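You operate a simulated robot arm through the tools that you are given. There is no shell and no other tool. Be economical: measure what you need, move in short steps, check, and stop when the job is done.

You are at the controls of a simulated robot arm. One attempt, no reset.

TASK
Wrap the glossy round chocolate and put it in the small red drawer.
Fine: use the foil press, its slider as set; draw the press tray out again and close the drawer. Where these are worked on the way, their far stop is far enough and under half their travel is too little: press tray, small red drawer.

Only the result counts: the job must be done as asked and must still hold three seconds after the hand-in. Knocking over, shifting, dropping, spilling or breaking anything else fails it.

THE ROBOT
A 7-joint arm with a two-finger gripper, on a carriage that runs on a rail from [-0.008, 1.143] to [0.009, -1.237] (x, y) and turns from -3.264 to 2.531 rad about z. Base frame: it is fixed where the carriage stands at the start and does not move with it; the origin is on the floor, on the carriage's upright axis, x ahead of it, y to its left, z up; the surface under the hand at the start is at about z = 0.8. Lengths are in m, angles in rad, forces in N, time in s.
Its first joint turns from -2.601 to 2.601 rad. Places, roughly: foil press lever [0.7, -0.7, 1]; foil slider [0.9, -0.7, 0.9]; inside of the small red drawer [0.9, 0.1, 0.8]; press tray [0.8, -0.5, 0.8]; small red drawer [0.9, 0.1, 0.8]; top of the press tray [0.8, -0.6, 0.8]. Payload 2.45 kg.
The TCP is the grasp point between the finger pads, 0.026 m short of the fingertips. In the tool frame z runs along the fingers and y along their closing line. The gripper opens to 0.096 m. The gripper's body begins 0.069 m behind the TCP.
Orientation is told as [roll, pitch, yaw] about the base's x, y, z axes, in that order, counted from this pose: with the fingers straight down and closing along the base's y, the tool's x points along the base's -x, its y along +y and its z along -z.

THE INTERFACE
- The arm moves only by the tool move_arm. Its argument "plan" is one flat list of numbers, 6 for each row, row after row: the shift along the base's x, y, z in m, then the turn, a rotation vector about the base's x, y, z in rad. In form: [x, y, z, ax, ay, az, x, y, z, ax, ay, az, ...]. A call has 1 to 10 rows; each row is the pose to reach, as a shift and turn from the pose commanded when the call began. "fingers" is the finger opening in m, from 0 to 0.096, set as the call begins (left out, the last holds). Rows are played at 5 a second. More than 0.05 m and 0.15 rad between two rows, or a gripper value outside its range, and nothing of the call is played. A pose out of reach is approached as far as the arm can. The call stops where the force on the tool passes 40 N (or 10 N more than at its start, if that is more) or the arm is blocked; 0.2 s more then pass. The fingers move at their own pace and stop on an object; they squeeze with about 23 N. The grip force told is the motor's: it shows also when the fingers shut on nothing. Time passes only in rows, and 0.2 s behind the last, so rows that repeat a pose let the fingers close. The reply holds the time, the measured pose of the TCP, the force on the tool along the base axes, the opening and the grip force, in the units named above and with some noise, with the torque about the TCP (base axes, N m) and any sound that the robot's microphone picked up, and new pictures: "views" is both (left out), scene, wrist or none.
- Cameras (640 x 400 px; columns grow to the right, rows downward): "scene" is now at [0.0429, 0.1443, 1.625]; the picture's right is [-0.29, -0.96, 0.00], its down [-0.43, 0.13, -0.89] and it looks along [0.85, -0.26, -0.45] (base axes); focal length 251 px, centre (320, 200). "wrist" rides on the gripper at [0.082, 0.003, -0.098] in the tool frame; the picture's right is [-0.04, 1.00, 0.00], its down [-0.73, -0.03, -0.68] and it looks along [-0.68, -0.03, 0.73] (tool axes); focal length 256 px, centre (320, 200). There is no depth. A picture from a camera that has moved, and an enlarged one, comes with that camera's place and axes in the base frame and with its lens.
- move_column(by): slides the trunk up (or, below 0, down) by that many m; the arm and the scene camera ride with it, the base frame stays. It gives what a move gives, with no picture.
- drive_base(legs): drives the robot by 1 to 6 legs, each [ahead, left, turn to the left] in m, m and rad, along the robot's own axes; the way and the turn of a leg run together, so that a leg with both is an arc; at most 1.5 m and 3.142 rad a leg. The arm and the cameras ride along, it lands a little off, and it stops where it bumps. It keeps to its track: a leg is cut to what the track allows. It gives what a move gives, and a new picture of the scene camera.
- aim_head(pan, tilt): turns the head with the scene camera to pan (to the left, within 2.705 rad either way) and tilt (down, from -0.506 to 1.204), counted from straight ahead of the robot. It gives what a move gives, and a new picture of the scene camera.
- enlarge(camera, box): a new picture of the part [left, top, right, bottom] of that camera's present view, enlarged. No time passes.
- sign_off(): hands the job in; it is judged then, once.

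Work in short steps. Places have to be worked out from the pictures, the camera data and where the tool is seen: move nearer, look again, correct. Check each grasp and each placing, and mend what went wrong. You have 120 turns and 260 pictures in all, those below and enlarged ones among them. Open the gripper and draw the arm clear of the work before you hand the job in, unless the task says otherwise; then end with one line.

The tools are called after "Call:" as name(argument=value, ...) on one line, values as JSON. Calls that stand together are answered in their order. move_arm: Moves the arm, as the interface text tells. Its arguments: {"type":"object","properties":{"plan":{"type":"array","items":{"type":"number"}},"fingers":{"type":"number"},"views":{"type":"string","enum":["both","scene","wrist","none"]}},"required":["plan"]} The other tools are called the same way: move_column (by) slides the trunk up or down; drive_base (legs) drives the base; aim_head (pan, tilt) turns the head that bears the scene camera; enlarge (camera, box) takes an enlarged picture of a part of a camera's view; sign_off () hands the job in.

At the start:

```text
time: 0.0
tool_pos: [0.9076, -0.1082, 1.2683]
tcp_rot: [0.0, 0.001, 0.002]
wrist_force: [-0.1, 0.0, -0.4]
wrist_torque: [-0.02, 0.04, -0.02]
gripper_width: 0.0963
finger_force: 0.1
trunk travel left (down, up): [-0.6, 0.11]
robot x, y, heading: [0.0041, -0.0006, -0.0]
head pan, tilt: [-0.291, 0.471]
```

scene: 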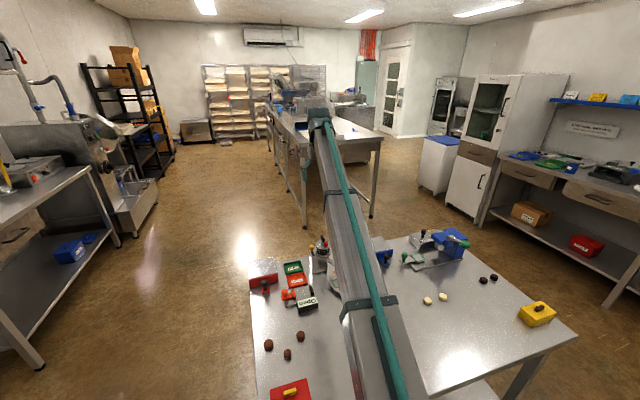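
wrist: 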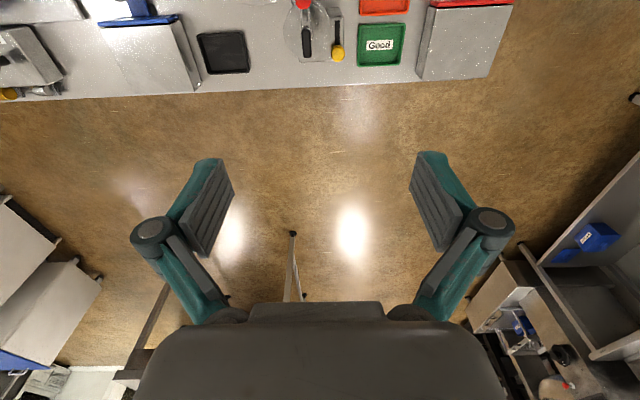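

The table holds many small things; I enlarge the scene views to find the chocolates, press and drawer.

Call:
enlarge(camera="scene", box=[230, 220, 350, 400])

Call:
enlarge(camera="scene", box=[370, 220, 570, 345])

Call:
enlarge(camera="wrist", box=[0, 0, 530, 120])

```text
2.22 times, centred on (290, 310) of scene
camera zoom: at [0.0429, 0.1443, 1.625], right [-0.29, -0.96, 0.0], down [-0.43, 0.13, -0.89], along [0.85, -0.26, -0.45], focal length 558 px, centre (387, -44)
```

zoom: 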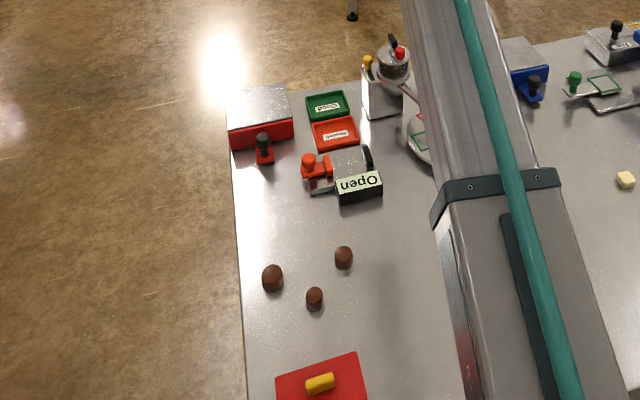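

```text
3.20 times, centred on (470, 282) of scene
camera zoom: at [0.0429, 0.1443, 1.625], right [-0.29, -0.96, 0.0], down [-0.43, 0.13, -0.89], along [0.85, -0.26, -0.45], focal length 803 px, centre (-160, -64)
```

zoom: 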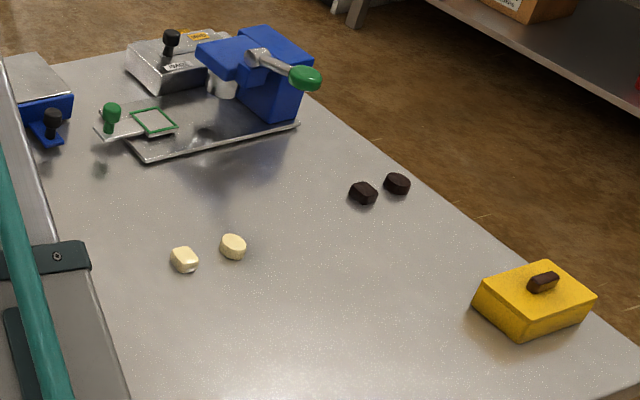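

```text
1.21 times, centred on (265, 60) of wrist
camera zoom: at [0.8245, -0.1043, 1.3663], right [0.04, 1.0, 0.0], down [0.73, -0.03, 0.68], along [0.68, -0.03, -0.73], focal length 309 px, centre (386, 369)
```

zoom: 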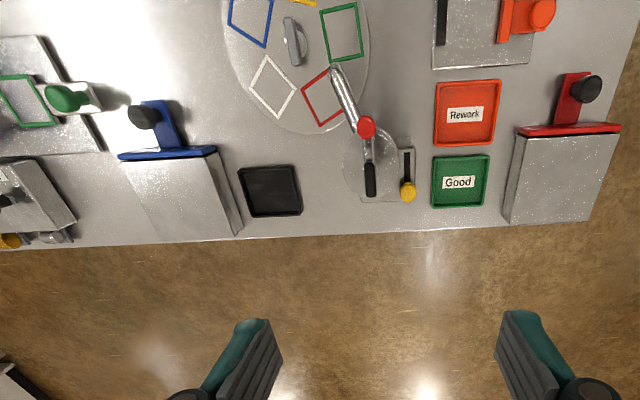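

I look closer at the candidate chocolates.

Call:
enlarge(camera="scene", box=[250, 320, 330, 370])

Call:
enlarge(camera="scene", box=[460, 260, 516, 295])

Call:
enlarge(camera="scene", box=[410, 285, 458, 315])

```text
8.00 times, centred on (290, 345) of scene
camera zoom: at [0.0429, 0.1443, 1.625], right [-0.29, -0.96, 0.0], down [-0.43, 0.13, -0.89], along [0.85, -0.26, -0.45], focal length 2008 px, centre (560, -960)
```

zoom: 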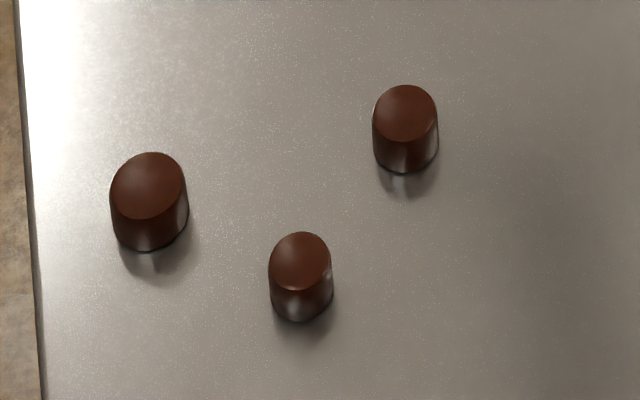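

```text
11.43 times, centred on (488, 278) of scene
camera zoom: at [0.0429, 0.1443, 1.625], right [-0.29, -0.96, 0.0], down [-0.43, 0.13, -0.89], along [0.85, -0.26, -0.45], focal length 2868 px, centre (-1600, -686)
```

zoom: 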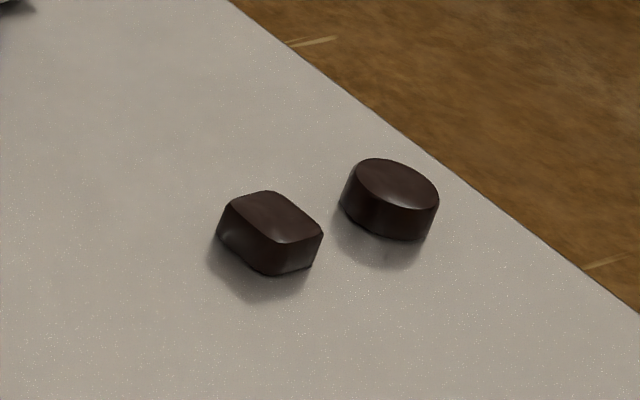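

```text
13.33 times, centred on (434, 300) of scene
camera zoom: at [0.0429, 0.1443, 1.625], right [-0.29, -0.96, 0.0], down [-0.43, 0.13, -0.89], along [0.85, -0.26, -0.45], focal length 3346 px, centre (-1200, -1133)
```

zoom: 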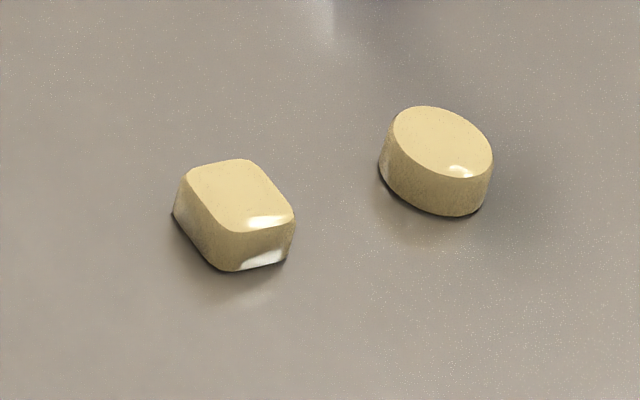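

I drive along the rail toward the press side and look again.

Call:
drive_base(legs=[[0, -0.55, 0]])

Call:
aim_head(pan=0.3, tilt=0.75)

Call:
aim_head(pan=-0.35, tilt=0.75)

```text
time: 3.2
tool_pos: [0.91, -0.6607, 1.2684]
tcp_rot: [-0.001, 0.0, -0.002]
wrist_force: [0.3, 0.4, -0.4]
wrist_torque: [0.01, 0.0, -0.03]
gripper_width: 0.0963
finger_force: 0.1
trunk travel left (down, up): [-0.6, 0.11]
robot x, y, heading: [0.0049, -0.5476, -0.0]
head pan, tilt: [-0.291, 0.471]
camera scene: at [0.0471, -0.4063, 1.625], right [-0.29, -0.96, 0.0], down [-0.43, 0.13, -0.89], along [0.85, -0.26, -0.45], focal length 251 px, centre (320, 200)
```

scene: 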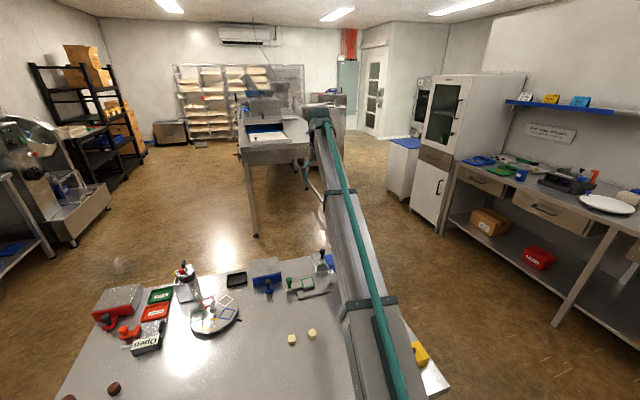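

```text
time: 4.2
tool_pos: [0.9106, -0.6601, 1.2678]
tcp_rot: [-0.001, 0.0, 0.0]
wrist_force: [-0.3, -0.2, -0.1]
wrist_torque: [-0.03, -0.01, 0.0]
gripper_width: 0.0961
finger_force: 0.2
trunk travel left (down, up): [-0.6, 0.11]
robot x, y, heading: [0.0063, -0.5519, -0.0]
head pan, tilt: [0.3, 0.75]
camera scene: at [0.0388, -0.3551, 1.6005], right [0.29, -0.96, 0.0], down [-0.65, -0.2, -0.73], along [0.7, 0.21, -0.68], focal length 251 px, centre (320, 200)
```

scene: 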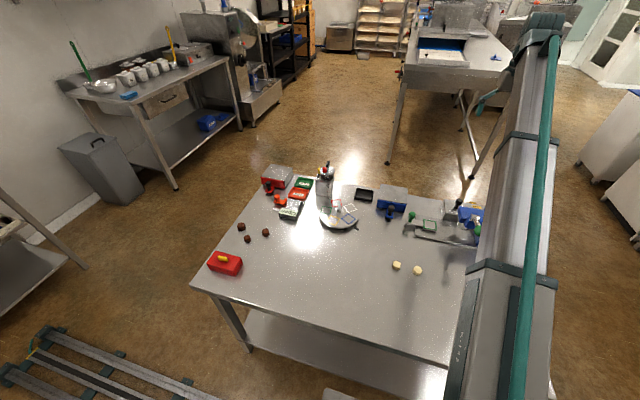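

```text
time: 5.2
tool_pos: [0.9106, -0.6605, 1.2678]
tcp_rot: [0.0, 0.0, -0.002]
wrist_force: [0.2, -0.2, -0.6]
wrist_torque: [-0.02, -0.03, -0.04]
gripper_width: 0.0958
finger_force: 0.0
trunk travel left (down, up): [-0.6, 0.11]
robot x, y, heading: [0.0037, -0.5498, -0.001]
head pan, tilt: [-0.351, 0.75]
camera scene: at [0.0373, -0.408, 1.6004], right [-0.34, -0.94, 0.0], down [-0.64, 0.24, -0.73], along [0.69, -0.25, -0.68], focal length 251 px, centre (320, 200)
```

scene: 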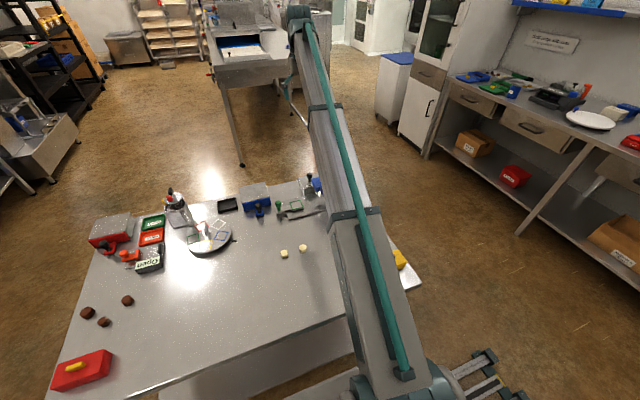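

The arm hides the press; I drive further to the right end and look left.

Call:
drive_base(legs=[[0, -0.6, 0]])

Call:
aim_head(pan=0.45, tilt=0.75)

```text
time: 8.6
tool_pos: [0.9154, -1.2598, 1.2683]
tcp_rot: [-0.002, -0.001, -0.001]
wrist_force: [-0.6, -0.4, -0.6]
wrist_torque: [0.01, 0.01, -0.01]
gripper_width: 0.0959
finger_force: 0.0
trunk travel left (down, up): [-0.6, 0.11]
robot x, y, heading: [0.0065, -1.1457, -0.004]
head pan, tilt: [-0.351, 0.75]
camera scene: at [0.0415, -1.0079, 1.6005], right [-0.35, -0.94, 0.0], down [-0.64, 0.24, -0.73], along [0.69, -0.25, -0.68], focal length 251 px, centre (320, 200)
```

scene: 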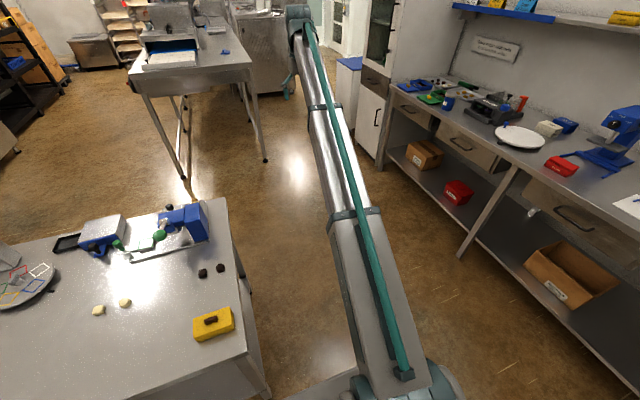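

```text
time: 9.7
tool_pos: [0.9148, -1.2598, 1.2678]
tcp_rot: [0.001, 0.0, -0.002]
wrist_force: [0.5, 0.1, 0.5]
wrist_torque: [0.01, 0.01, 0.0]
gripper_width: 0.096
finger_force: 0.1
trunk travel left (down, up): [-0.6, 0.11]
robot x, y, heading: [0.0072, -1.1498, -0.0]
head pan, tilt: [0.45, 0.75]
camera scene: at [0.0384, -0.9431, 1.6004], right [0.43, -0.9, 0.0], down [-0.61, -0.3, -0.73], along [0.66, 0.32, -0.68], focal length 251 px, centre (320, 200)
```

scene: 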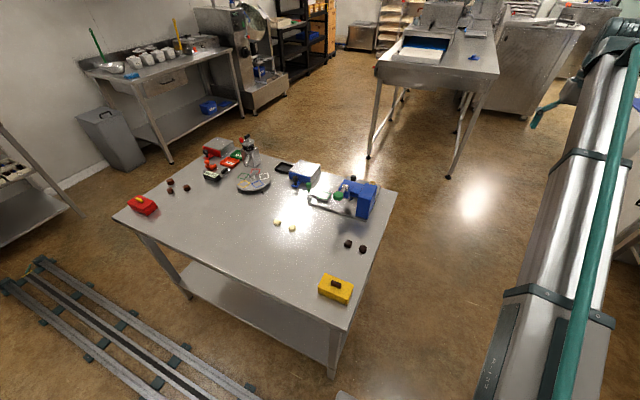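

Call:
enlarge(camera="scene", box=[330, 230, 378, 260])

Call:
enlarge(camera="scene", box=[260, 210, 308, 240])

Call:
enlarge(camera="scene", box=[280, 155, 392, 225])

Call:
enlarge(camera="scene", box=[180, 125, 292, 195])

```text
13.33 times, centred on (354, 245) of scene
camera zoom: at [0.0384, -0.9431, 1.6004], right [0.43, -0.9, 0.0], down [-0.61, -0.3, -0.73], along [0.66, 0.32, -0.68], focal length 3346 px, centre (-133, -400)
```

zoom: 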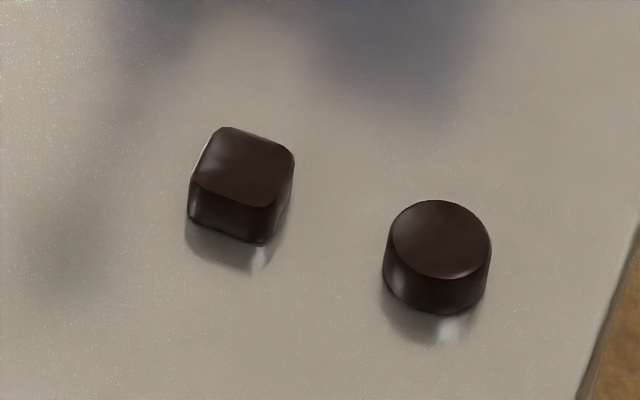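

```text
13.33 times, centred on (284, 225) of scene
camera zoom: at [0.0384, -0.9431, 1.6004], right [0.43, -0.9, 0.0], down [-0.61, -0.3, -0.73], along [0.66, 0.32, -0.68], focal length 3346 px, centre (800, -133)
```

zoom: 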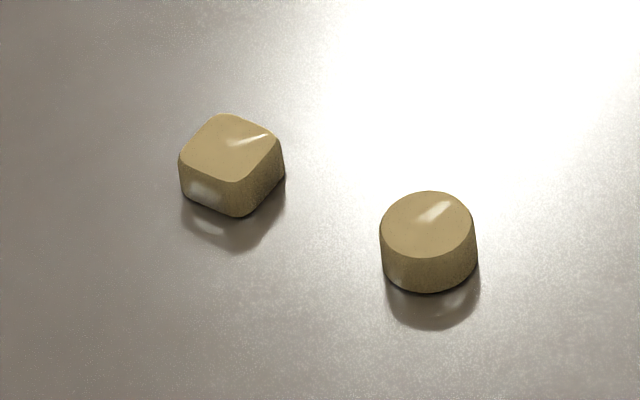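

```text
5.71 times, centred on (336, 190) of scene
camera zoom: at [0.0384, -0.9431, 1.6004], right [0.43, -0.9, 0.0], down [-0.61, -0.3, -0.73], along [0.66, 0.32, -0.68], focal length 1434 px, centre (229, 257)
```

zoom: 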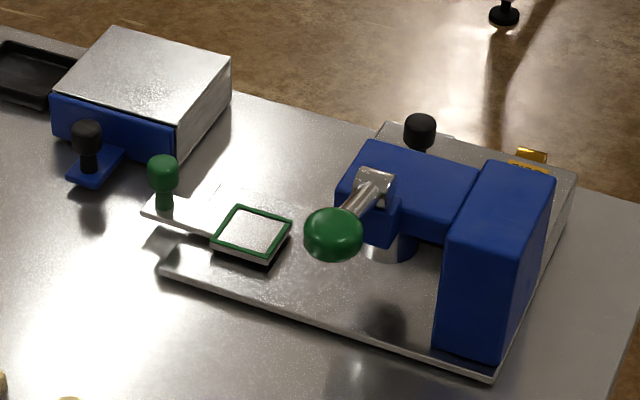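

```text
5.71 times, centred on (236, 160) of scene
camera zoom: at [0.0384, -0.9431, 1.6004], right [0.43, -0.9, 0.0], down [-0.61, -0.3, -0.73], along [0.66, 0.32, -0.68], focal length 1434 px, centre (800, 429)
```

zoom: 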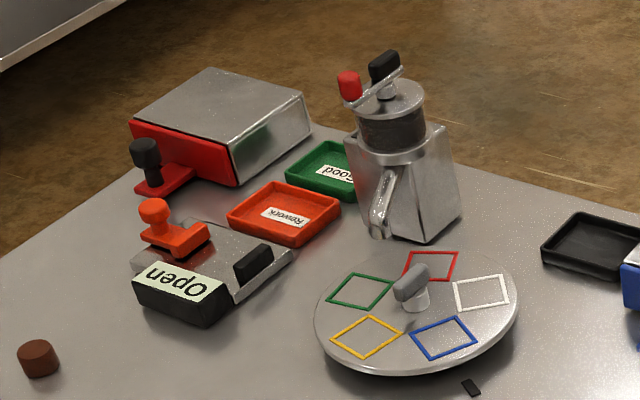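

The white pair shows crisp highlights and the dark pair dull sheen, but I want the close check. I drive to y≈-0.7 so chocolate and press are both within reach.

Call:
drive_base(legs=[[0, 0.5, 0]])

Call:
move_arm(plan=[-0.04, 0.025, -0.01, 0, 0, 0, -0.08, 0.05, -0.02, 0, 0, 0, -0.12, 0.075, -0.03, 0, 0, 0, -0.16, 0.1, -0.04, 0, 0, 0, -0.2, 0.12, -0.06, 0, 0, 0, -0.24, 0.14, -0.08, 0, 0, 0, -0.28, 0.16, -0.1, 0, 0, 0], views="wrist")

```text
time: 12.6
tool_pos: [0.9115, -0.7636, 1.268]
tcp_rot: [0.0, 0.0, -0.004]
wrist_force: [0.4, 0.5, 0.1]
wrist_torque: [-0.01, 0.02, 0.02]
gripper_width: 0.0962
finger_force: 0.1
trunk travel left (down, up): [-0.6, 0.11]
robot x, y, heading: [0.0043, -0.6483, -0.006]
head pan, tilt: [0.45, 0.75]
camera scene: at [0.035, -0.4453, 1.6004], right [0.43, -0.9, 0.0], down [-0.61, -0.3, -0.73], along [0.66, 0.32, -0.68], focal length 251 px, centre (320, 200)
```

scene: 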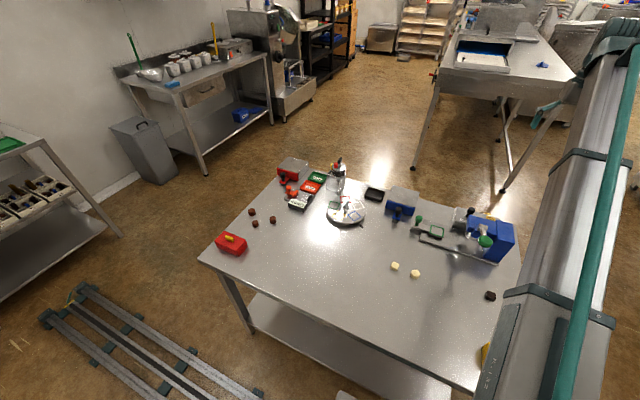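

```text
time: 14.2
tool_pos: [0.6357, -0.6032, 1.157]
tcp_rot: [0.001, -0.009, -0.003]
wrist_force: [0.5, 0.4, 0.7]
wrist_torque: [-0.02, 0.01, 0.02]
gripper_width: 0.096
finger_force: 0.2
out of reach, approached as far as the arm can: row 3, 4, 5, 6, 7
trunk travel left (down, up): [-0.6, 0.11]
robot x, y, heading: [0.0048, -0.655, -0.0]
head pan, tilt: [0.45, 0.75]
camera wrist: at [0.5526, -0.599, 1.2547], right [0.04, 1.0, 0.0], down [0.73, -0.03, 0.69], along [0.68, -0.03, -0.73], focal length 256 px, centre (320, 200)
```

wrist: 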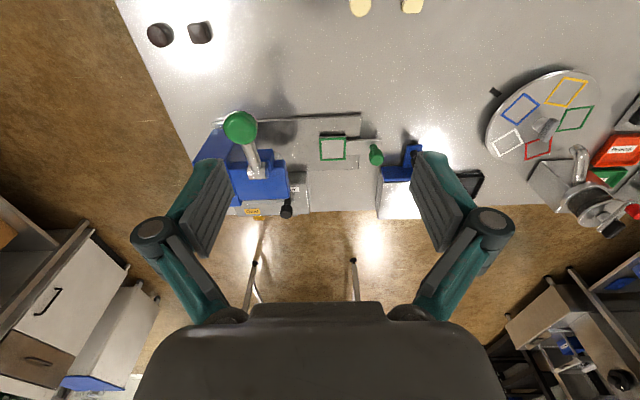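

Call:
enlarge(camera="wrist", box=[135, 5, 231, 65])

Call:
enlarge(camera="wrist", box=[200, 90, 440, 240])

```text
6.67 times, centred on (183, 35) of wrist
camera zoom: at [0.5526, -0.599, 1.2547], right [0.04, 1.0, 0.0], down [0.73, -0.03, 0.69], along [0.68, -0.03, -0.73], focal length 1707 px, centre (1233, 1300)
```

zoom: 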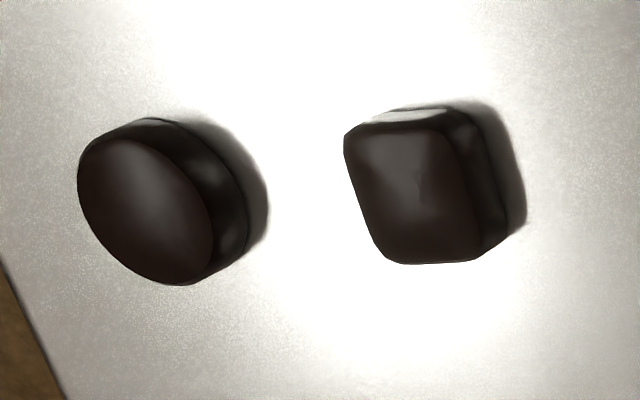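

```text
2.67 times, centred on (320, 165) of wrist
camera zoom: at [0.5526, -0.599, 1.2547], right [0.04, 1.0, 0.0], down [0.73, -0.03, 0.69], along [0.68, -0.03, -0.73], focal length 683 px, centre (320, 293)
```

zoom: 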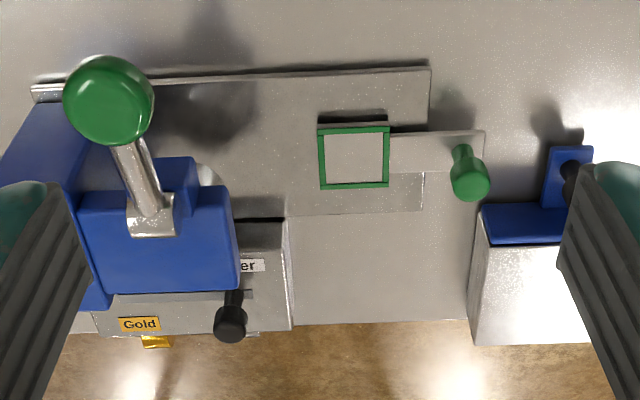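

The dark pair shows only broad, dull sheen, so the white round one at about (0.60, -0.55) is the glossy round chocolate. I lower toward it.

Call:
move_arm(plan=[0, 0, -0.045, 0, 0, 0, 0, 0.01, -0.09, 0, 0, 0, -0.01, 0.03, -0.13, 0, 0, 0, -0.025, 0.045, -0.17, 0, 0, 0, -0.036, 0.051, -0.215, 0, 0, 0], fingers=0.06, views="wrist")

```text
time: 15.4
tool_pos: [0.6013, -0.5525, 0.9419]
tcp_rot: [0.0, -0.002, -0.003]
wrist_force: [0.1, 0.6, -0.4]
wrist_torque: [0.02, 0.02, 0.02]
gripper_width: 0.0602
finger_force: 0.2
trunk travel left (down, up): [-0.6, 0.11]
robot x, y, heading: [0.0066, -0.6523, -0.001]
head pan, tilt: [0.45, 0.75]
camera wrist: at [0.5182, -0.5485, 1.0401], right [0.04, 1.0, 0.0], down [0.73, -0.03, 0.68], along [0.68, -0.03, -0.73], focal length 256 px, centre (320, 200)
```

wrist: 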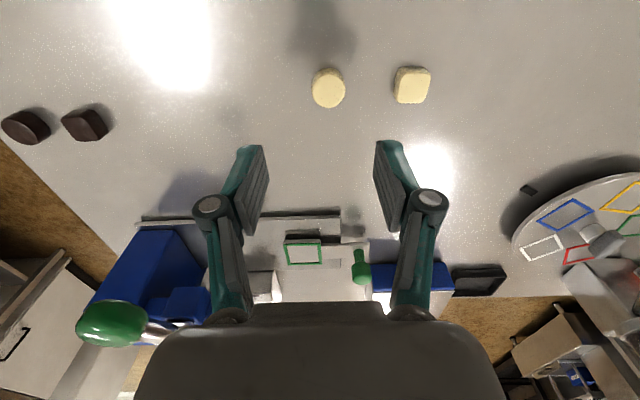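

The chocolate is at about (0.597, -0.546); I align and descend partway.

Call:
move_arm(plan=[-0.004, 0.006, -0.03, 0, 0, 0, -0.004, 0.006, -0.07, 0, 0, 0], views="wrist")

```text
time: 16.0
tool_pos: [0.5967, -0.5476, 0.8737]
tcp_rot: [0.0, 0.0, -0.004]
wrist_force: [-0.5, -0.7, 0.3]
wrist_torque: [-0.01, 0.01, 0.03]
gripper_width: 0.0601
finger_force: 0.0
trunk travel left (down, up): [-0.6, 0.11]
robot x, y, heading: [0.0056, -0.6533, -0.003]
head pan, tilt: [0.45, 0.75]
camera wrist: at [0.5145, -0.5421, 0.9711], right [0.04, 1.0, 0.0], down [0.73, -0.03, 0.68], along [0.68, -0.03, -0.73], focal length 256 px, centre (320, 200)
```

wrist: 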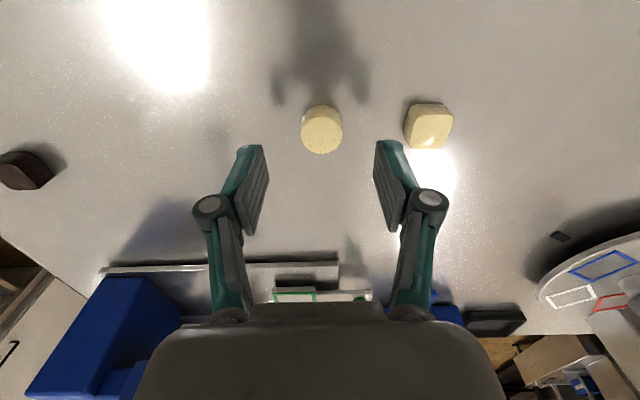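

Well aligned; I descend to grasp height and close.

Call:
move_arm(plan=[-0.001, 0.002, -0.025, 0, 0, 0, -0.001, 0.002, -0.042, 0, 0, 0, -0.001, 0.002, -0.042, 0, 0, 0], views="wrist")

Call:
move_arm(plan=[0, 0, 0, 0, 0, 0, 0, 0, 0, 0, 0, 0, 0, 0, 0, 0, 0, 0], fingers=0.015, views="wrist")

```text
time: 16.8
tool_pos: [0.5964, -0.5458, 0.8307]
tcp_rot: [-0.001, 0.0, -0.003]
wrist_force: [-0.3, 0.4, 0.0]
wrist_torque: [0.03, 0.04, -0.01]
gripper_width: 0.0601
finger_force: 0.1
trunk travel left (down, up): [-0.6, 0.11]
robot x, y, heading: [0.0035, -0.6541, 0.002]
head pan, tilt: [0.45, 0.75]
camera wrist: at [0.5129, -0.5406, 0.9289], right [0.04, 1.0, 0.0], down [0.73, -0.03, 0.68], along [0.68, -0.03, -0.73], focal length 256 px, centre (320, 200)
```

wrist: 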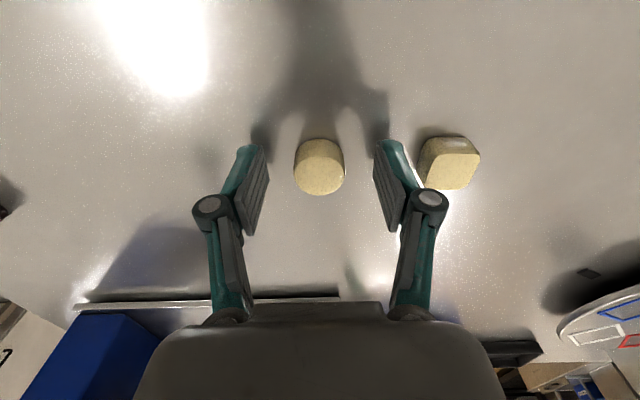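

```text
time: 17.6
tool_pos: [0.5951, -0.5451, 0.8308]
tcp_rot: [0.0, 0.0, -0.003]
wrist_force: [0.0, 0.2, 0.4]
wrist_torque: [0.0, -0.01, -0.01]
gripper_width: 0.0279
finger_force: 23.0
trunk travel left (down, up): [-0.6, 0.11]
robot x, y, heading: [0.0042, -0.6523, -0.005]
head pan, tilt: [0.45, 0.75]
camera wrist: at [0.513, -0.5406, 0.9291], right [0.04, 1.0, 0.0], down [0.73, -0.03, 0.68], along [0.68, -0.03, -0.73], focal length 256 px, centre (320, 200)
```

wrist: 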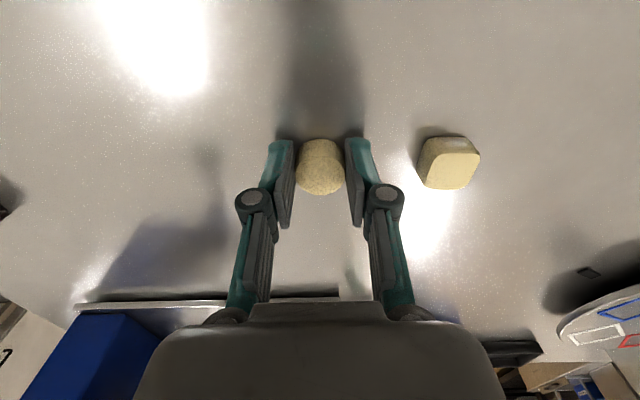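

Gripped at 0.028 m. I lift and carry it over toward the press tray.

Call:
move_arm(plan=[0, 0, 0.045, 0, 0, 0, 0, 0, 0.09, 0, 0, 0, 0.04, 0, 0.115, 0, 0, 0, 0.085, -0.005, 0.12, 0, 0, 0, 0.13, -0.015, 0.12, 0, 0, 0, 0.17, -0.025, 0.12, 0, 0, 0, 0.2, -0.035, 0.12, 0, 0, 0])

```text
time: 19.2
tool_pos: [0.7974, -0.5782, 0.9505]
tcp_rot: [0.001, 0.0, -0.002]
wrist_force: [-0.1, 0.2, -0.2]
wrist_torque: [0.0, -0.04, 0.01]
gripper_width: 0.0278
finger_force: 23.0
trunk travel left (down, up): [-0.6, 0.11]
robot x, y, heading: [0.0077, -0.6516, -0.002]
head pan, tilt: [0.45, 0.75]
camera scene: at [0.0353, -0.4457, 1.6004], right [0.43, -0.9, 0.0], down [-0.61, -0.3, -0.73], along [0.66, 0.32, -0.68], focal length 251 px, centre (320, 200)
camera wrist: at [0.7151, -0.5744, 1.0494], right [0.04, 1.0, 0.0], down [0.73, -0.03, 0.68], along [0.68, -0.03, -0.73], focal length 256 px, centre (320, 200)
```

scene: 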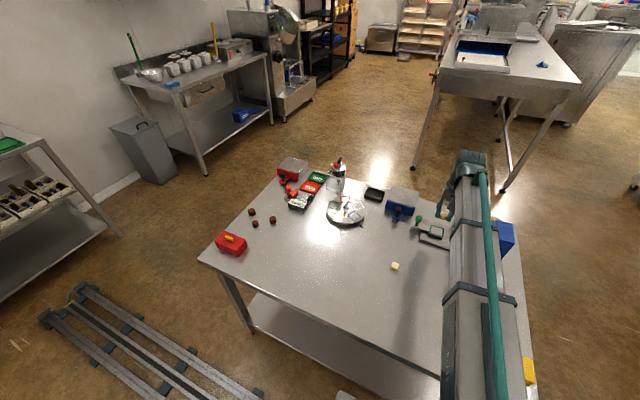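
wrist: 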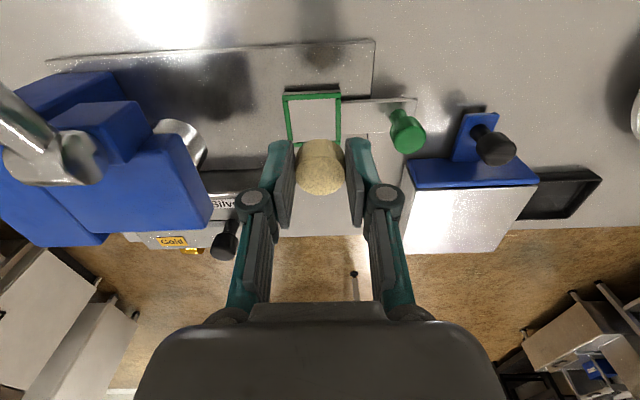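

The tray frame centre triangulates to about (0.818, -0.585), top z≈0.826. I align and lower to just above it.

Call:
move_arm(plan=[0.01, -0.003, -0.03, 0, 0, 0, 0.021, -0.007, -0.06, 0, 0, 0, 0.021, -0.007, -0.078, 0, 0, 0], views="wrist")

```text
time: 20.0
tool_pos: [0.8166, -0.5852, 0.8725]
tcp_rot: [0.0, 0.0, -0.003]
wrist_force: [-0.6, -0.2, -0.4]
wrist_torque: [0.02, -0.01, 0.02]
gripper_width: 0.028
finger_force: 23.1
trunk travel left (down, up): [-0.6, 0.11]
robot x, y, heading: [0.002, -0.655, 0.0]
head pan, tilt: [0.45, 0.75]
camera wrist: at [0.7344, -0.5814, 0.9701], right [0.04, 1.0, 0.0], down [0.73, -0.03, 0.68], along [0.68, -0.03, -0.73], focal length 256 px, centre (320, 200)
```

wrist: 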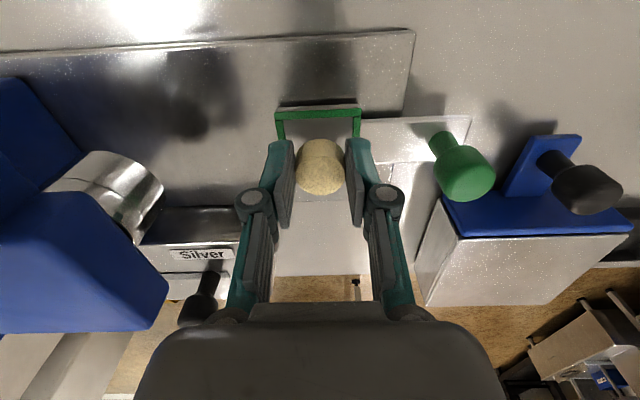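

Frame is about 0.049 wide, centre x≈0.822. I shift +0.005 in x and lower gently until contact.

Call:
move_arm(plan=[0.005, -0.001, -0.006, 0, 0, 0, 0.005, -0.001, -0.01, 0, 0, 0, 0.005, -0.001, -0.013, 0, 0, 0, 0.005, -0.001, -0.015, 0, 0, 0], views="wrist")

```text
time: 21.0
tool_pos: [0.8212, -0.5867, 0.8583]
tcp_rot: [0.0, 0.001, -0.003]
wrist_force: [0.2, 0.0, -0.7]
wrist_torque: [-0.01, 0.0, -0.03]
gripper_width: 0.0279
finger_force: 22.8
trunk travel left (down, up): [-0.6, 0.11]
robot x, y, heading: [0.0066, -0.6535, -0.004]
head pan, tilt: [0.45, 0.75]
camera wrist: at [0.739, -0.5824, 0.9559], right [0.04, 1.0, 0.0], down [0.73, -0.03, 0.68], along [0.68, -0.03, -0.73], focal length 256 px, centre (320, 200)
```

wrist: 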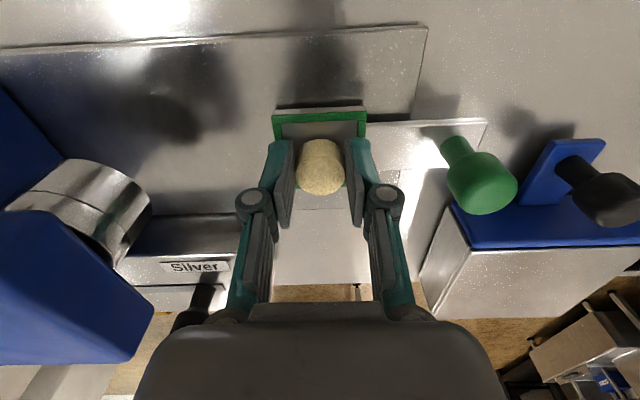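

No contact yet; I lower in 2 mm steps.

Call:
move_arm(plan=[0, 0, -0.002, 0, 0, 0, 0, 0, -0.004, 0, 0, 0, 0, 0, -0.005, 0, 0, 0], views="wrist")

```text
time: 21.8
tool_pos: [0.8223, -0.5875, 0.854]
tcp_rot: [0.0, -0.003, -0.003]
wrist_force: [1.6, -0.4, 14.9]
wrist_torque: [-0.05, -0.1, -0.07]
gripper_width: 0.028
finger_force: 22.7
trunk travel left (down, up): [-0.6, 0.11]
robot x, y, heading: [0.0074, -0.6485, -0.004]
head pan, tilt: [0.45, 0.75]
camera wrist: at [0.7387, -0.5825, 0.9524], right [0.04, 1.0, 0.0], down [0.73, -0.03, 0.68], along [0.68, -0.03, -0.73], focal length 256 px, centre (320, 200)
```

wrist: 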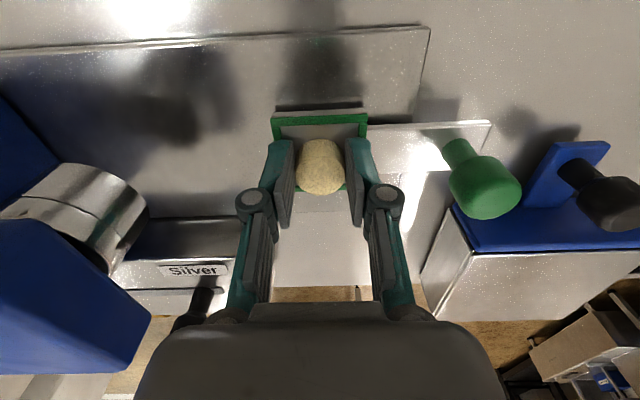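

Contact (15 N). I ease up 1 mm, open the fingers modestly and retreat upward.

Call:
move_arm(plan=[0, 0, 0.001, 0, 0, 0], views="none")

Call:
move_arm(plan=[0, 0, 0, 0, 0, 0, 0, 0, 0, 0, 0, 0, 0, 0, 0, 0, 0, 0], fingers=0.055, views="none")

Call:
move_arm(plan=[0, 0, 0.03, 0, 0, 0, 0, 0, 0.06, 0, 0, 0, -0.01, 0.02, 0.09, 0, 0, 0, -0.02, 0.04, 0.12, 0, 0, 0])

```text
time: 22.2
tool_pos: [0.8213, -0.587, 0.8549]
tcp_rot: [0.001, 0.0, -0.003]
wrist_force: [1.5, -0.2, 13.0]
wrist_torque: [-0.06, -0.1, -0.02]
gripper_width: 0.0278
finger_force: 22.6
trunk travel left (down, up): [-0.6, 0.11]
robot x, y, heading: [0.0045, -0.6513, 0.001]
head pan, tilt: [0.45, 0.75]
```

```text
time: 23.0
tool_pos: [0.8211, -0.5859, 0.8536]
tcp_rot: [0.0, -0.001, -0.004]
wrist_force: [-1.0, -0.2, 0.2]
wrist_torque: [0.04, -0.02, 0.01]
gripper_width: 0.055
finger_force: 0.1
trunk travel left (down, up): [-0.6, 0.11]
robot x, y, heading: [0.005, -0.6535, -0.005]
head pan, tilt: [0.45, 0.75]
```

```text
time: 24.0
tool_pos: [0.8005, -0.5459, 0.9737]
tcp_rot: [0.0, 0.0, -0.003]
wrist_force: [-0.4, -0.1, -1.0]
wrist_torque: [0.03, 0.0, -0.02]
gripper_width: 0.0551
finger_force: 0.1
trunk travel left (down, up): [-0.6, 0.11]
robot x, y, heading: [0.0054, -0.6502, -0.009]
head pan, tilt: [0.45, 0.75]
camera scene: at [0.0347, -0.4455, 1.6004], right [0.43, -0.9, 0.0], down [-0.61, -0.3, -0.73], along [0.66, 0.32, -0.68], focal length 251 px, centre (320, 200)
camera wrist: at [0.7182, -0.5419, 1.0717], right [0.04, 1.0, 0.0], down [0.73, -0.03, 0.68], along [0.68, -0.03, -0.73], focal length 256 px, centre (320, 200)
```

scene: 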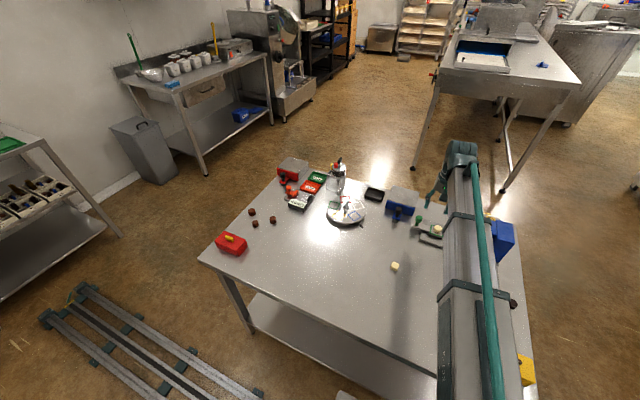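
wrist: 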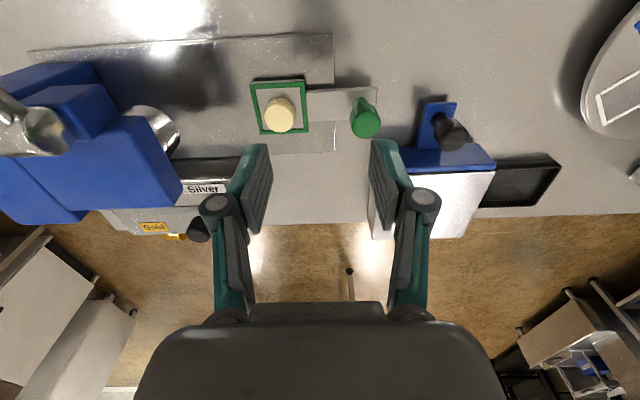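

Chocolate sits inside the tray frame. I now rotate the gripper 90° (camera toward +y, looking at the press) above the green knob at about (0.82, -0.508).

Call:
move_arm(plan=[0.003, 0.005, 0.01, 0, 0, -0.14, 0.006, 0.01, 0.02, 0, 0, -0.28, 0.01, 0.015, 0.02, 0, 0, -0.42, 0.012, 0.02, 0.02, 0, 0, -0.56, 0.014, 0.025, 0.02, 0, 0, -0.7, 0.016, 0.03, 0.02, 0, 0, -0.84, 0.018, 0.035, 0.02, 0, 0, -0.98, 0.02, 0.038, 0.02, 0, 0, -1.12, 0.02, 0.038, 0.02, 0, 0, -1.26, 0.02, 0.038, 0.02, 0, 0, -1.4], fingers=0.06, views="none")

Call:
move_arm(plan=[0, 0, 0, 0, 0, -0.14, 0, 0, 0, 0, 0, -0.171])

```text
time: 26.2
tool_pos: [0.8207, -0.5093, 0.9938]
tcp_rot: [-0.001, 0.0, -1.404]
wrist_force: [0.6, -0.4, -0.2]
wrist_torque: [0.03, -0.02, -0.03]
gripper_width: 0.06
finger_force: 0.1
trunk travel left (down, up): [-0.6, 0.11]
robot x, y, heading: [0.0119, -0.6497, -0.006]
head pan, tilt: [0.45, 0.75]
```

```text
time: 26.8
tool_pos: [0.8215, -0.5089, 0.995]
tcp_rot: [-0.001, 0.001, -1.576]
wrist_force: [0.3, -0.9, 0.8]
wrist_torque: [-0.03, 0.0, 0.0]
gripper_width: 0.0602
finger_force: 0.1
trunk travel left (down, up): [-0.6, 0.11]
robot x, y, heading: [0.0053, -0.6482, -0.007]
head pan, tilt: [0.45, 0.75]
camera scene: at [0.035, -0.4457, 1.6004], right [0.43, -0.9, 0.0], down [-0.61, -0.3, -0.73], along [0.66, 0.32, -0.68], focal length 251 px, centre (320, 200)
camera wrist: at [0.8244, -0.4263, 1.0917], right [1.0, -0.04, 0.0], down [-0.03, -0.73, 0.68], along [-0.03, -0.68, -0.73], focal length 256 px, centre (320, 200)
```

scene: 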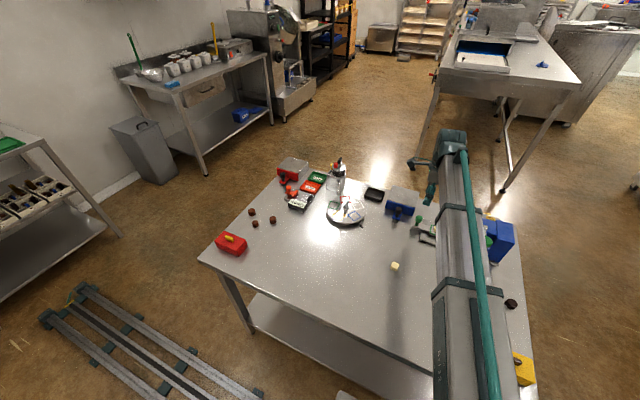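
wrist: 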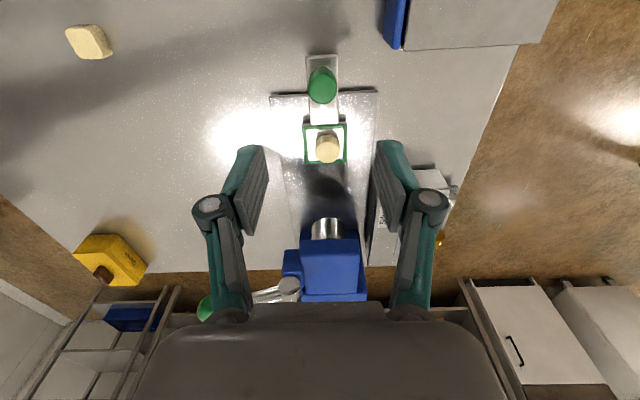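

Knob seen at about (0.823, -0.502). I descend in two stages around it.

Call:
move_arm(plan=[0.001, 0.006, -0.045, 0, 0, 0, 0.001, 0.006, -0.09, 0, 0, 0], views="wrist")

```text
time: 27.4
tool_pos: [0.8217, -0.5033, 0.9029]
tcp_rot: [0.0, 0.001, -1.574]
wrist_force: [0.0, -0.7, -0.9]
wrist_torque: [0.0, 0.01, 0.04]
gripper_width: 0.0603
finger_force: 0.2
trunk travel left (down, up): [-0.6, 0.11]
robot x, y, heading: [0.0046, -0.6546, -0.001]
head pan, tilt: [0.45, 0.75]
camera wrist: at [0.8258, -0.4204, 1.0013], right [1.0, -0.04, 0.0], down [-0.03, -0.73, 0.68], along [-0.03, -0.68, -0.73], focal length 256 px, centre (320, 200)
```

wrist: 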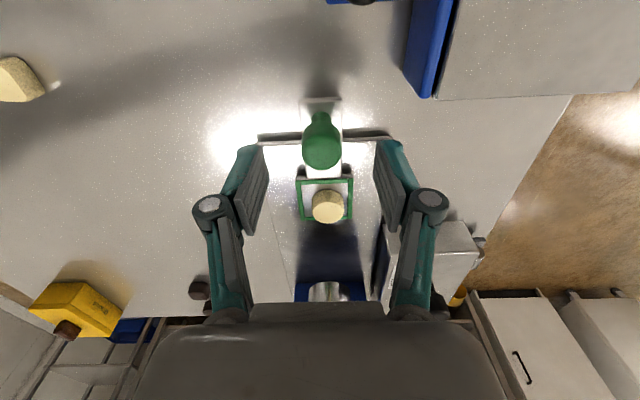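

Knob head at z≈0.857, y≈-0.503; I descend to z 0.862 and close on it.

Call:
move_arm(plan=[0.001, 0.0, -0.025, 0, 0, 0, 0.001, 0, -0.041, 0, 0, 0], views="none")

Call:
move_arm(plan=[0, 0, 0, 0, 0, 0, 0, 0, 0, 0, 0, 0, 0, 0, 0, 0, 0, 0], fingers=0.0, views="wrist")

```text
time: 28.0
tool_pos: [0.8233, -0.5019, 0.863]
tcp_rot: [-0.001, 0.0, -1.573]
wrist_force: [1.0, 0.3, -0.3]
wrist_torque: [0.03, 0.02, 0.02]
gripper_width: 0.0601
finger_force: 0.0
trunk travel left (down, up): [-0.6, 0.11]
robot x, y, heading: [0.0041, -0.6504, -0.004]
head pan, tilt: [0.45, 0.75]
```

```text
time: 28.8
tool_pos: [0.8239, -0.5036, 0.8643]
tcp_rot: [0.0, 0.001, -1.575]
wrist_force: [1.7, -0.2, -0.5]
wrist_torque: [0.04, -0.08, -0.03]
gripper_width: 0.025
finger_force: 45.1
trunk travel left (down, up): [-0.6, 0.11]
robot x, y, heading: [0.0032, -0.6533, -0.005]
head pan, tilt: [0.45, 0.75]
camera wrist: at [0.8265, -0.4206, 0.9611], right [1.0, -0.04, 0.0], down [-0.03, -0.73, 0.68], along [-0.03, -0.68, -0.73], focal length 256 px, centre (320, 200)
```

wrist: 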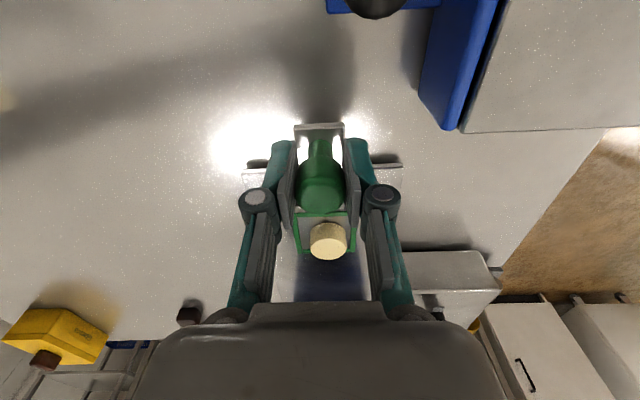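

Knob gripped. I push the tray in (-y) in small steps, watching force.

Call:
move_arm(plan=[0, -0.015, 0, 0, 0, 0, 0, -0.03, 0, 0, 0, 0, 0, -0.045, 0, 0, 0, 0, 0, -0.06, 0, 0, 0, 0, 0, -0.07, 0, 0, 0, 0])

```text
time: 30.0
tool_pos: [0.8241, -0.5745, 0.8626]
tcp_rot: [0.001, 0.001, -1.576]
wrist_force: [10.8, 0.6, 10.7]
wrist_torque: [0.23, -0.16, 0.05]
gripper_width: 0.025
finger_force: 45.5
trunk travel left (down, up): [-0.6, 0.11]
robot x, y, heading: [0.0079, -0.6545, -0.003]
head pan, tilt: [0.45, 0.75]
camera scene: at [0.0349, -0.4458, 1.6006], right [0.43, -0.9, 0.0], down [-0.61, -0.3, -0.73], along [0.66, 0.32, -0.68], focal length 251 px, centre (320, 200)
camera wrist: at [0.8267, -0.4908, 0.9611], right [1.0, -0.04, 0.0], down [-0.03, -0.73, 0.68], along [-0.03, -0.68, -0.73], focal length 256 px, centre (320, 200)
```

scene: 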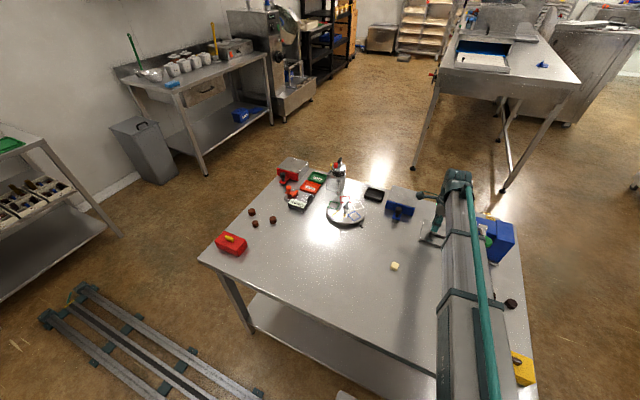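
wrist: 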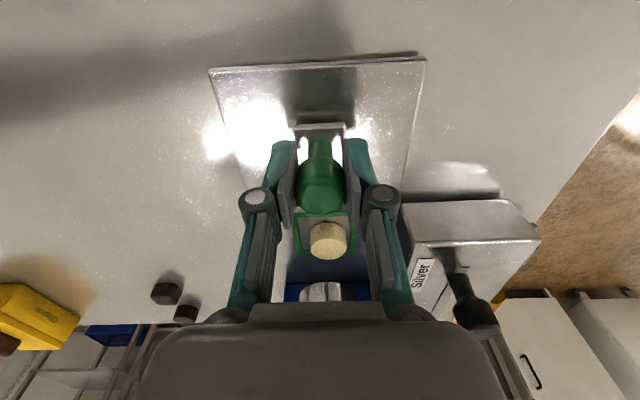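

Tray moves with it; there's a +x side force so the track drifts slightly. I continue with a small +x correction.

Call:
move_arm(plan=[0.002, 0, 0.0005, 0, 0, 0, 0.003, -0.01, 0.0005, 0, 0, 0, 0.0035, -0.02, 0.0005, 0, 0, 0, 0.004, -0.03, 0.0005, 0, 0, 0], views="wrist")

```text
time: 31.0
tool_pos: [0.8243, -0.603, 0.8633]
tcp_rot: [-0.003, 0.001, -1.575]
wrist_force: [-17.4, -0.1, -3.4]
wrist_torque: [0.46, 0.36, -0.01]
gripper_width: 0.0247
finger_force: 45.0
trunk travel left (down, up): [-0.6, 0.11]
robot x, y, heading: [0.0038, -0.6532, -0.007]
head pan, tilt: [0.45, 0.75]
camera wrist: at [0.8278, -0.5207, 0.961], right [1.0, -0.04, 0.0], down [-0.03, -0.73, 0.68], along [-0.03, -0.68, -0.73], focal length 256 px, centre (320, 200)
```

wrist: 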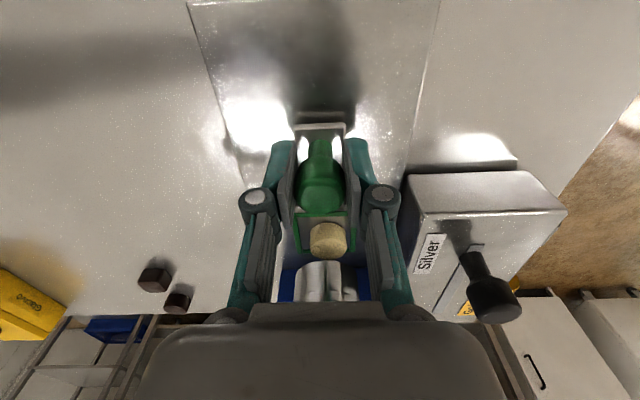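

Overcorrected; back off x by 2.5 mm and continue in until the stop.

Call:
move_arm(plan=[-0.0025, 0, -0.0002, 0, 0, 0, -0.0025, -0.008, 0, 0, 0, 0, -0.0025, -0.016, 0, 0, 0, 0, -0.0025, -0.024, 0, 0, 0, 0], views="wrist")

```text
time: 32.0
tool_pos: [0.824, -0.6187, 0.8625]
tcp_rot: [0.0, 0.007, -1.569]
wrist_force: [-11.4, 32.6, -8.1]
wrist_torque: [0.02, 0.21, -0.12]
gripper_width: 0.025
finger_force: 44.7
trunk travel left (down, up): [-0.6, 0.11]
robot x, y, heading: [0.0049, -0.651, -0.002]
head pan, tilt: [0.45, 0.75]
camera wrist: at [0.8269, -0.5366, 0.9616], right [1.0, -0.04, 0.0], down [-0.03, -0.74, 0.67], along [-0.03, -0.67, -0.74], focal length 256 px, centre (320, 200)
```

wrist: 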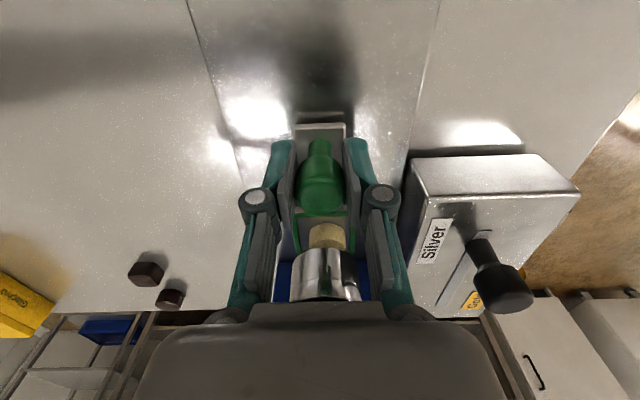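

The tray reached its stop (32 N, travel 0.115 m, frame under the punch). I relieve, open the fingers, and rise to view the lever.

Call:
move_arm(plan=[0, 0.003, 0, 0, 0, 0], views="none")

Call:
move_arm(plan=[0, 0, 0, 0, 0, 0, 0, 0, 0, 0, 0, 0, 0, 0, 0, 0, 0, 0], fingers=0.06, views="none")

Call:
move_arm(plan=[0, 0.005, 0.04, 0, 0, 0, 0, 0.02, 0.08, 0, 0, 0, 0, 0.05, 0.12, 0, 0, 0, 0, 0.09, 0.15, 0, 0, 0, 0, 0.13, 0.18, 0, 0, 0])

```text
time: 32.4
tool_pos: [0.8241, -0.6182, 0.8634]
tcp_rot: [0.0, 0.007, -1.571]
wrist_force: [-11.6, 31.7, -8.9]
wrist_torque: [0.4, 0.14, -0.01]
gripper_width: 0.0249
finger_force: 45.0
trunk travel left (down, up): [-0.6, 0.11]
robot x, y, heading: [0.0008, -0.6528, 0.002]
head pan, tilt: [0.45, 0.75]
```

```text
time: 33.2
tool_pos: [0.8239, -0.624, 0.8622]
tcp_rot: [0.0, 0.0, -1.575]
wrist_force: [-0.2, -0.4, -0.5]
wrist_torque: [-0.01, 0.02, 0.02]
gripper_width: 0.06
finger_force: 0.1
trunk travel left (down, up): [-0.6, 0.11]
robot x, y, heading: [0.006, -0.6509, -0.002]
head pan, tilt: [0.45, 0.75]
```

```text
time: 34.4
tool_pos: [0.8255, -0.4936, 1.0445]
tcp_rot: [0.0, 0.0, -1.575]
wrist_force: [0.1, 0.1, -0.3]
wrist_torque: [0.02, 0.02, 0.0]
gripper_width: 0.0602
finger_force: 0.1
trunk travel left (down, up): [-0.6, 0.11]
robot x, y, heading: [0.004, -0.6527, -0.009]
head pan, tilt: [0.45, 0.75]
camera scene: at [0.035, -0.4453, 1.6003], right [0.43, -0.9, 0.0], down [-0.61, -0.3, -0.73], along [0.66, 0.32, -0.68], focal length 251 px, centre (320, 200)
camera wrist: at [0.8288, -0.411, 1.142], right [1.0, -0.04, 0.0], down [-0.03, -0.73, 0.68], along [-0.03, -0.68, -0.73], focal length 256 px, centre (320, 200)
```

scene: 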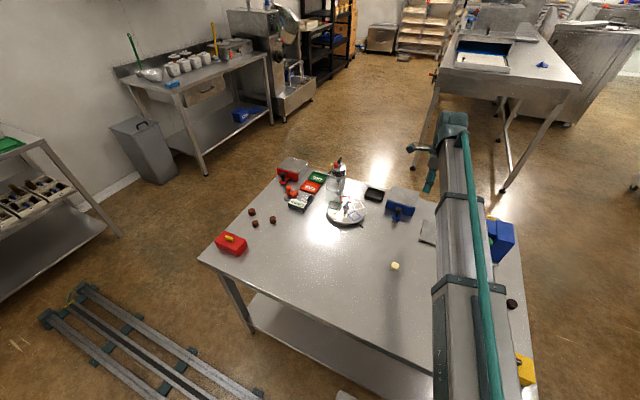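
wrist: 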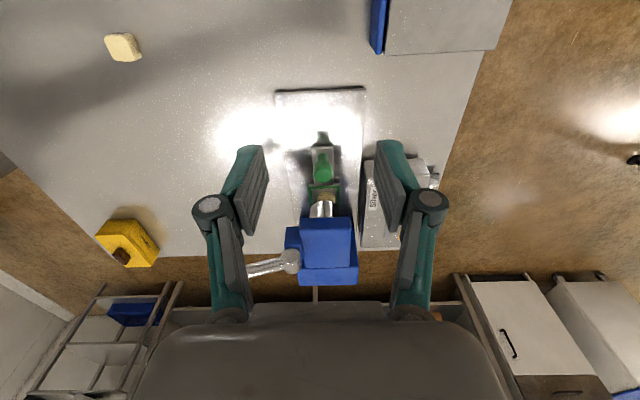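

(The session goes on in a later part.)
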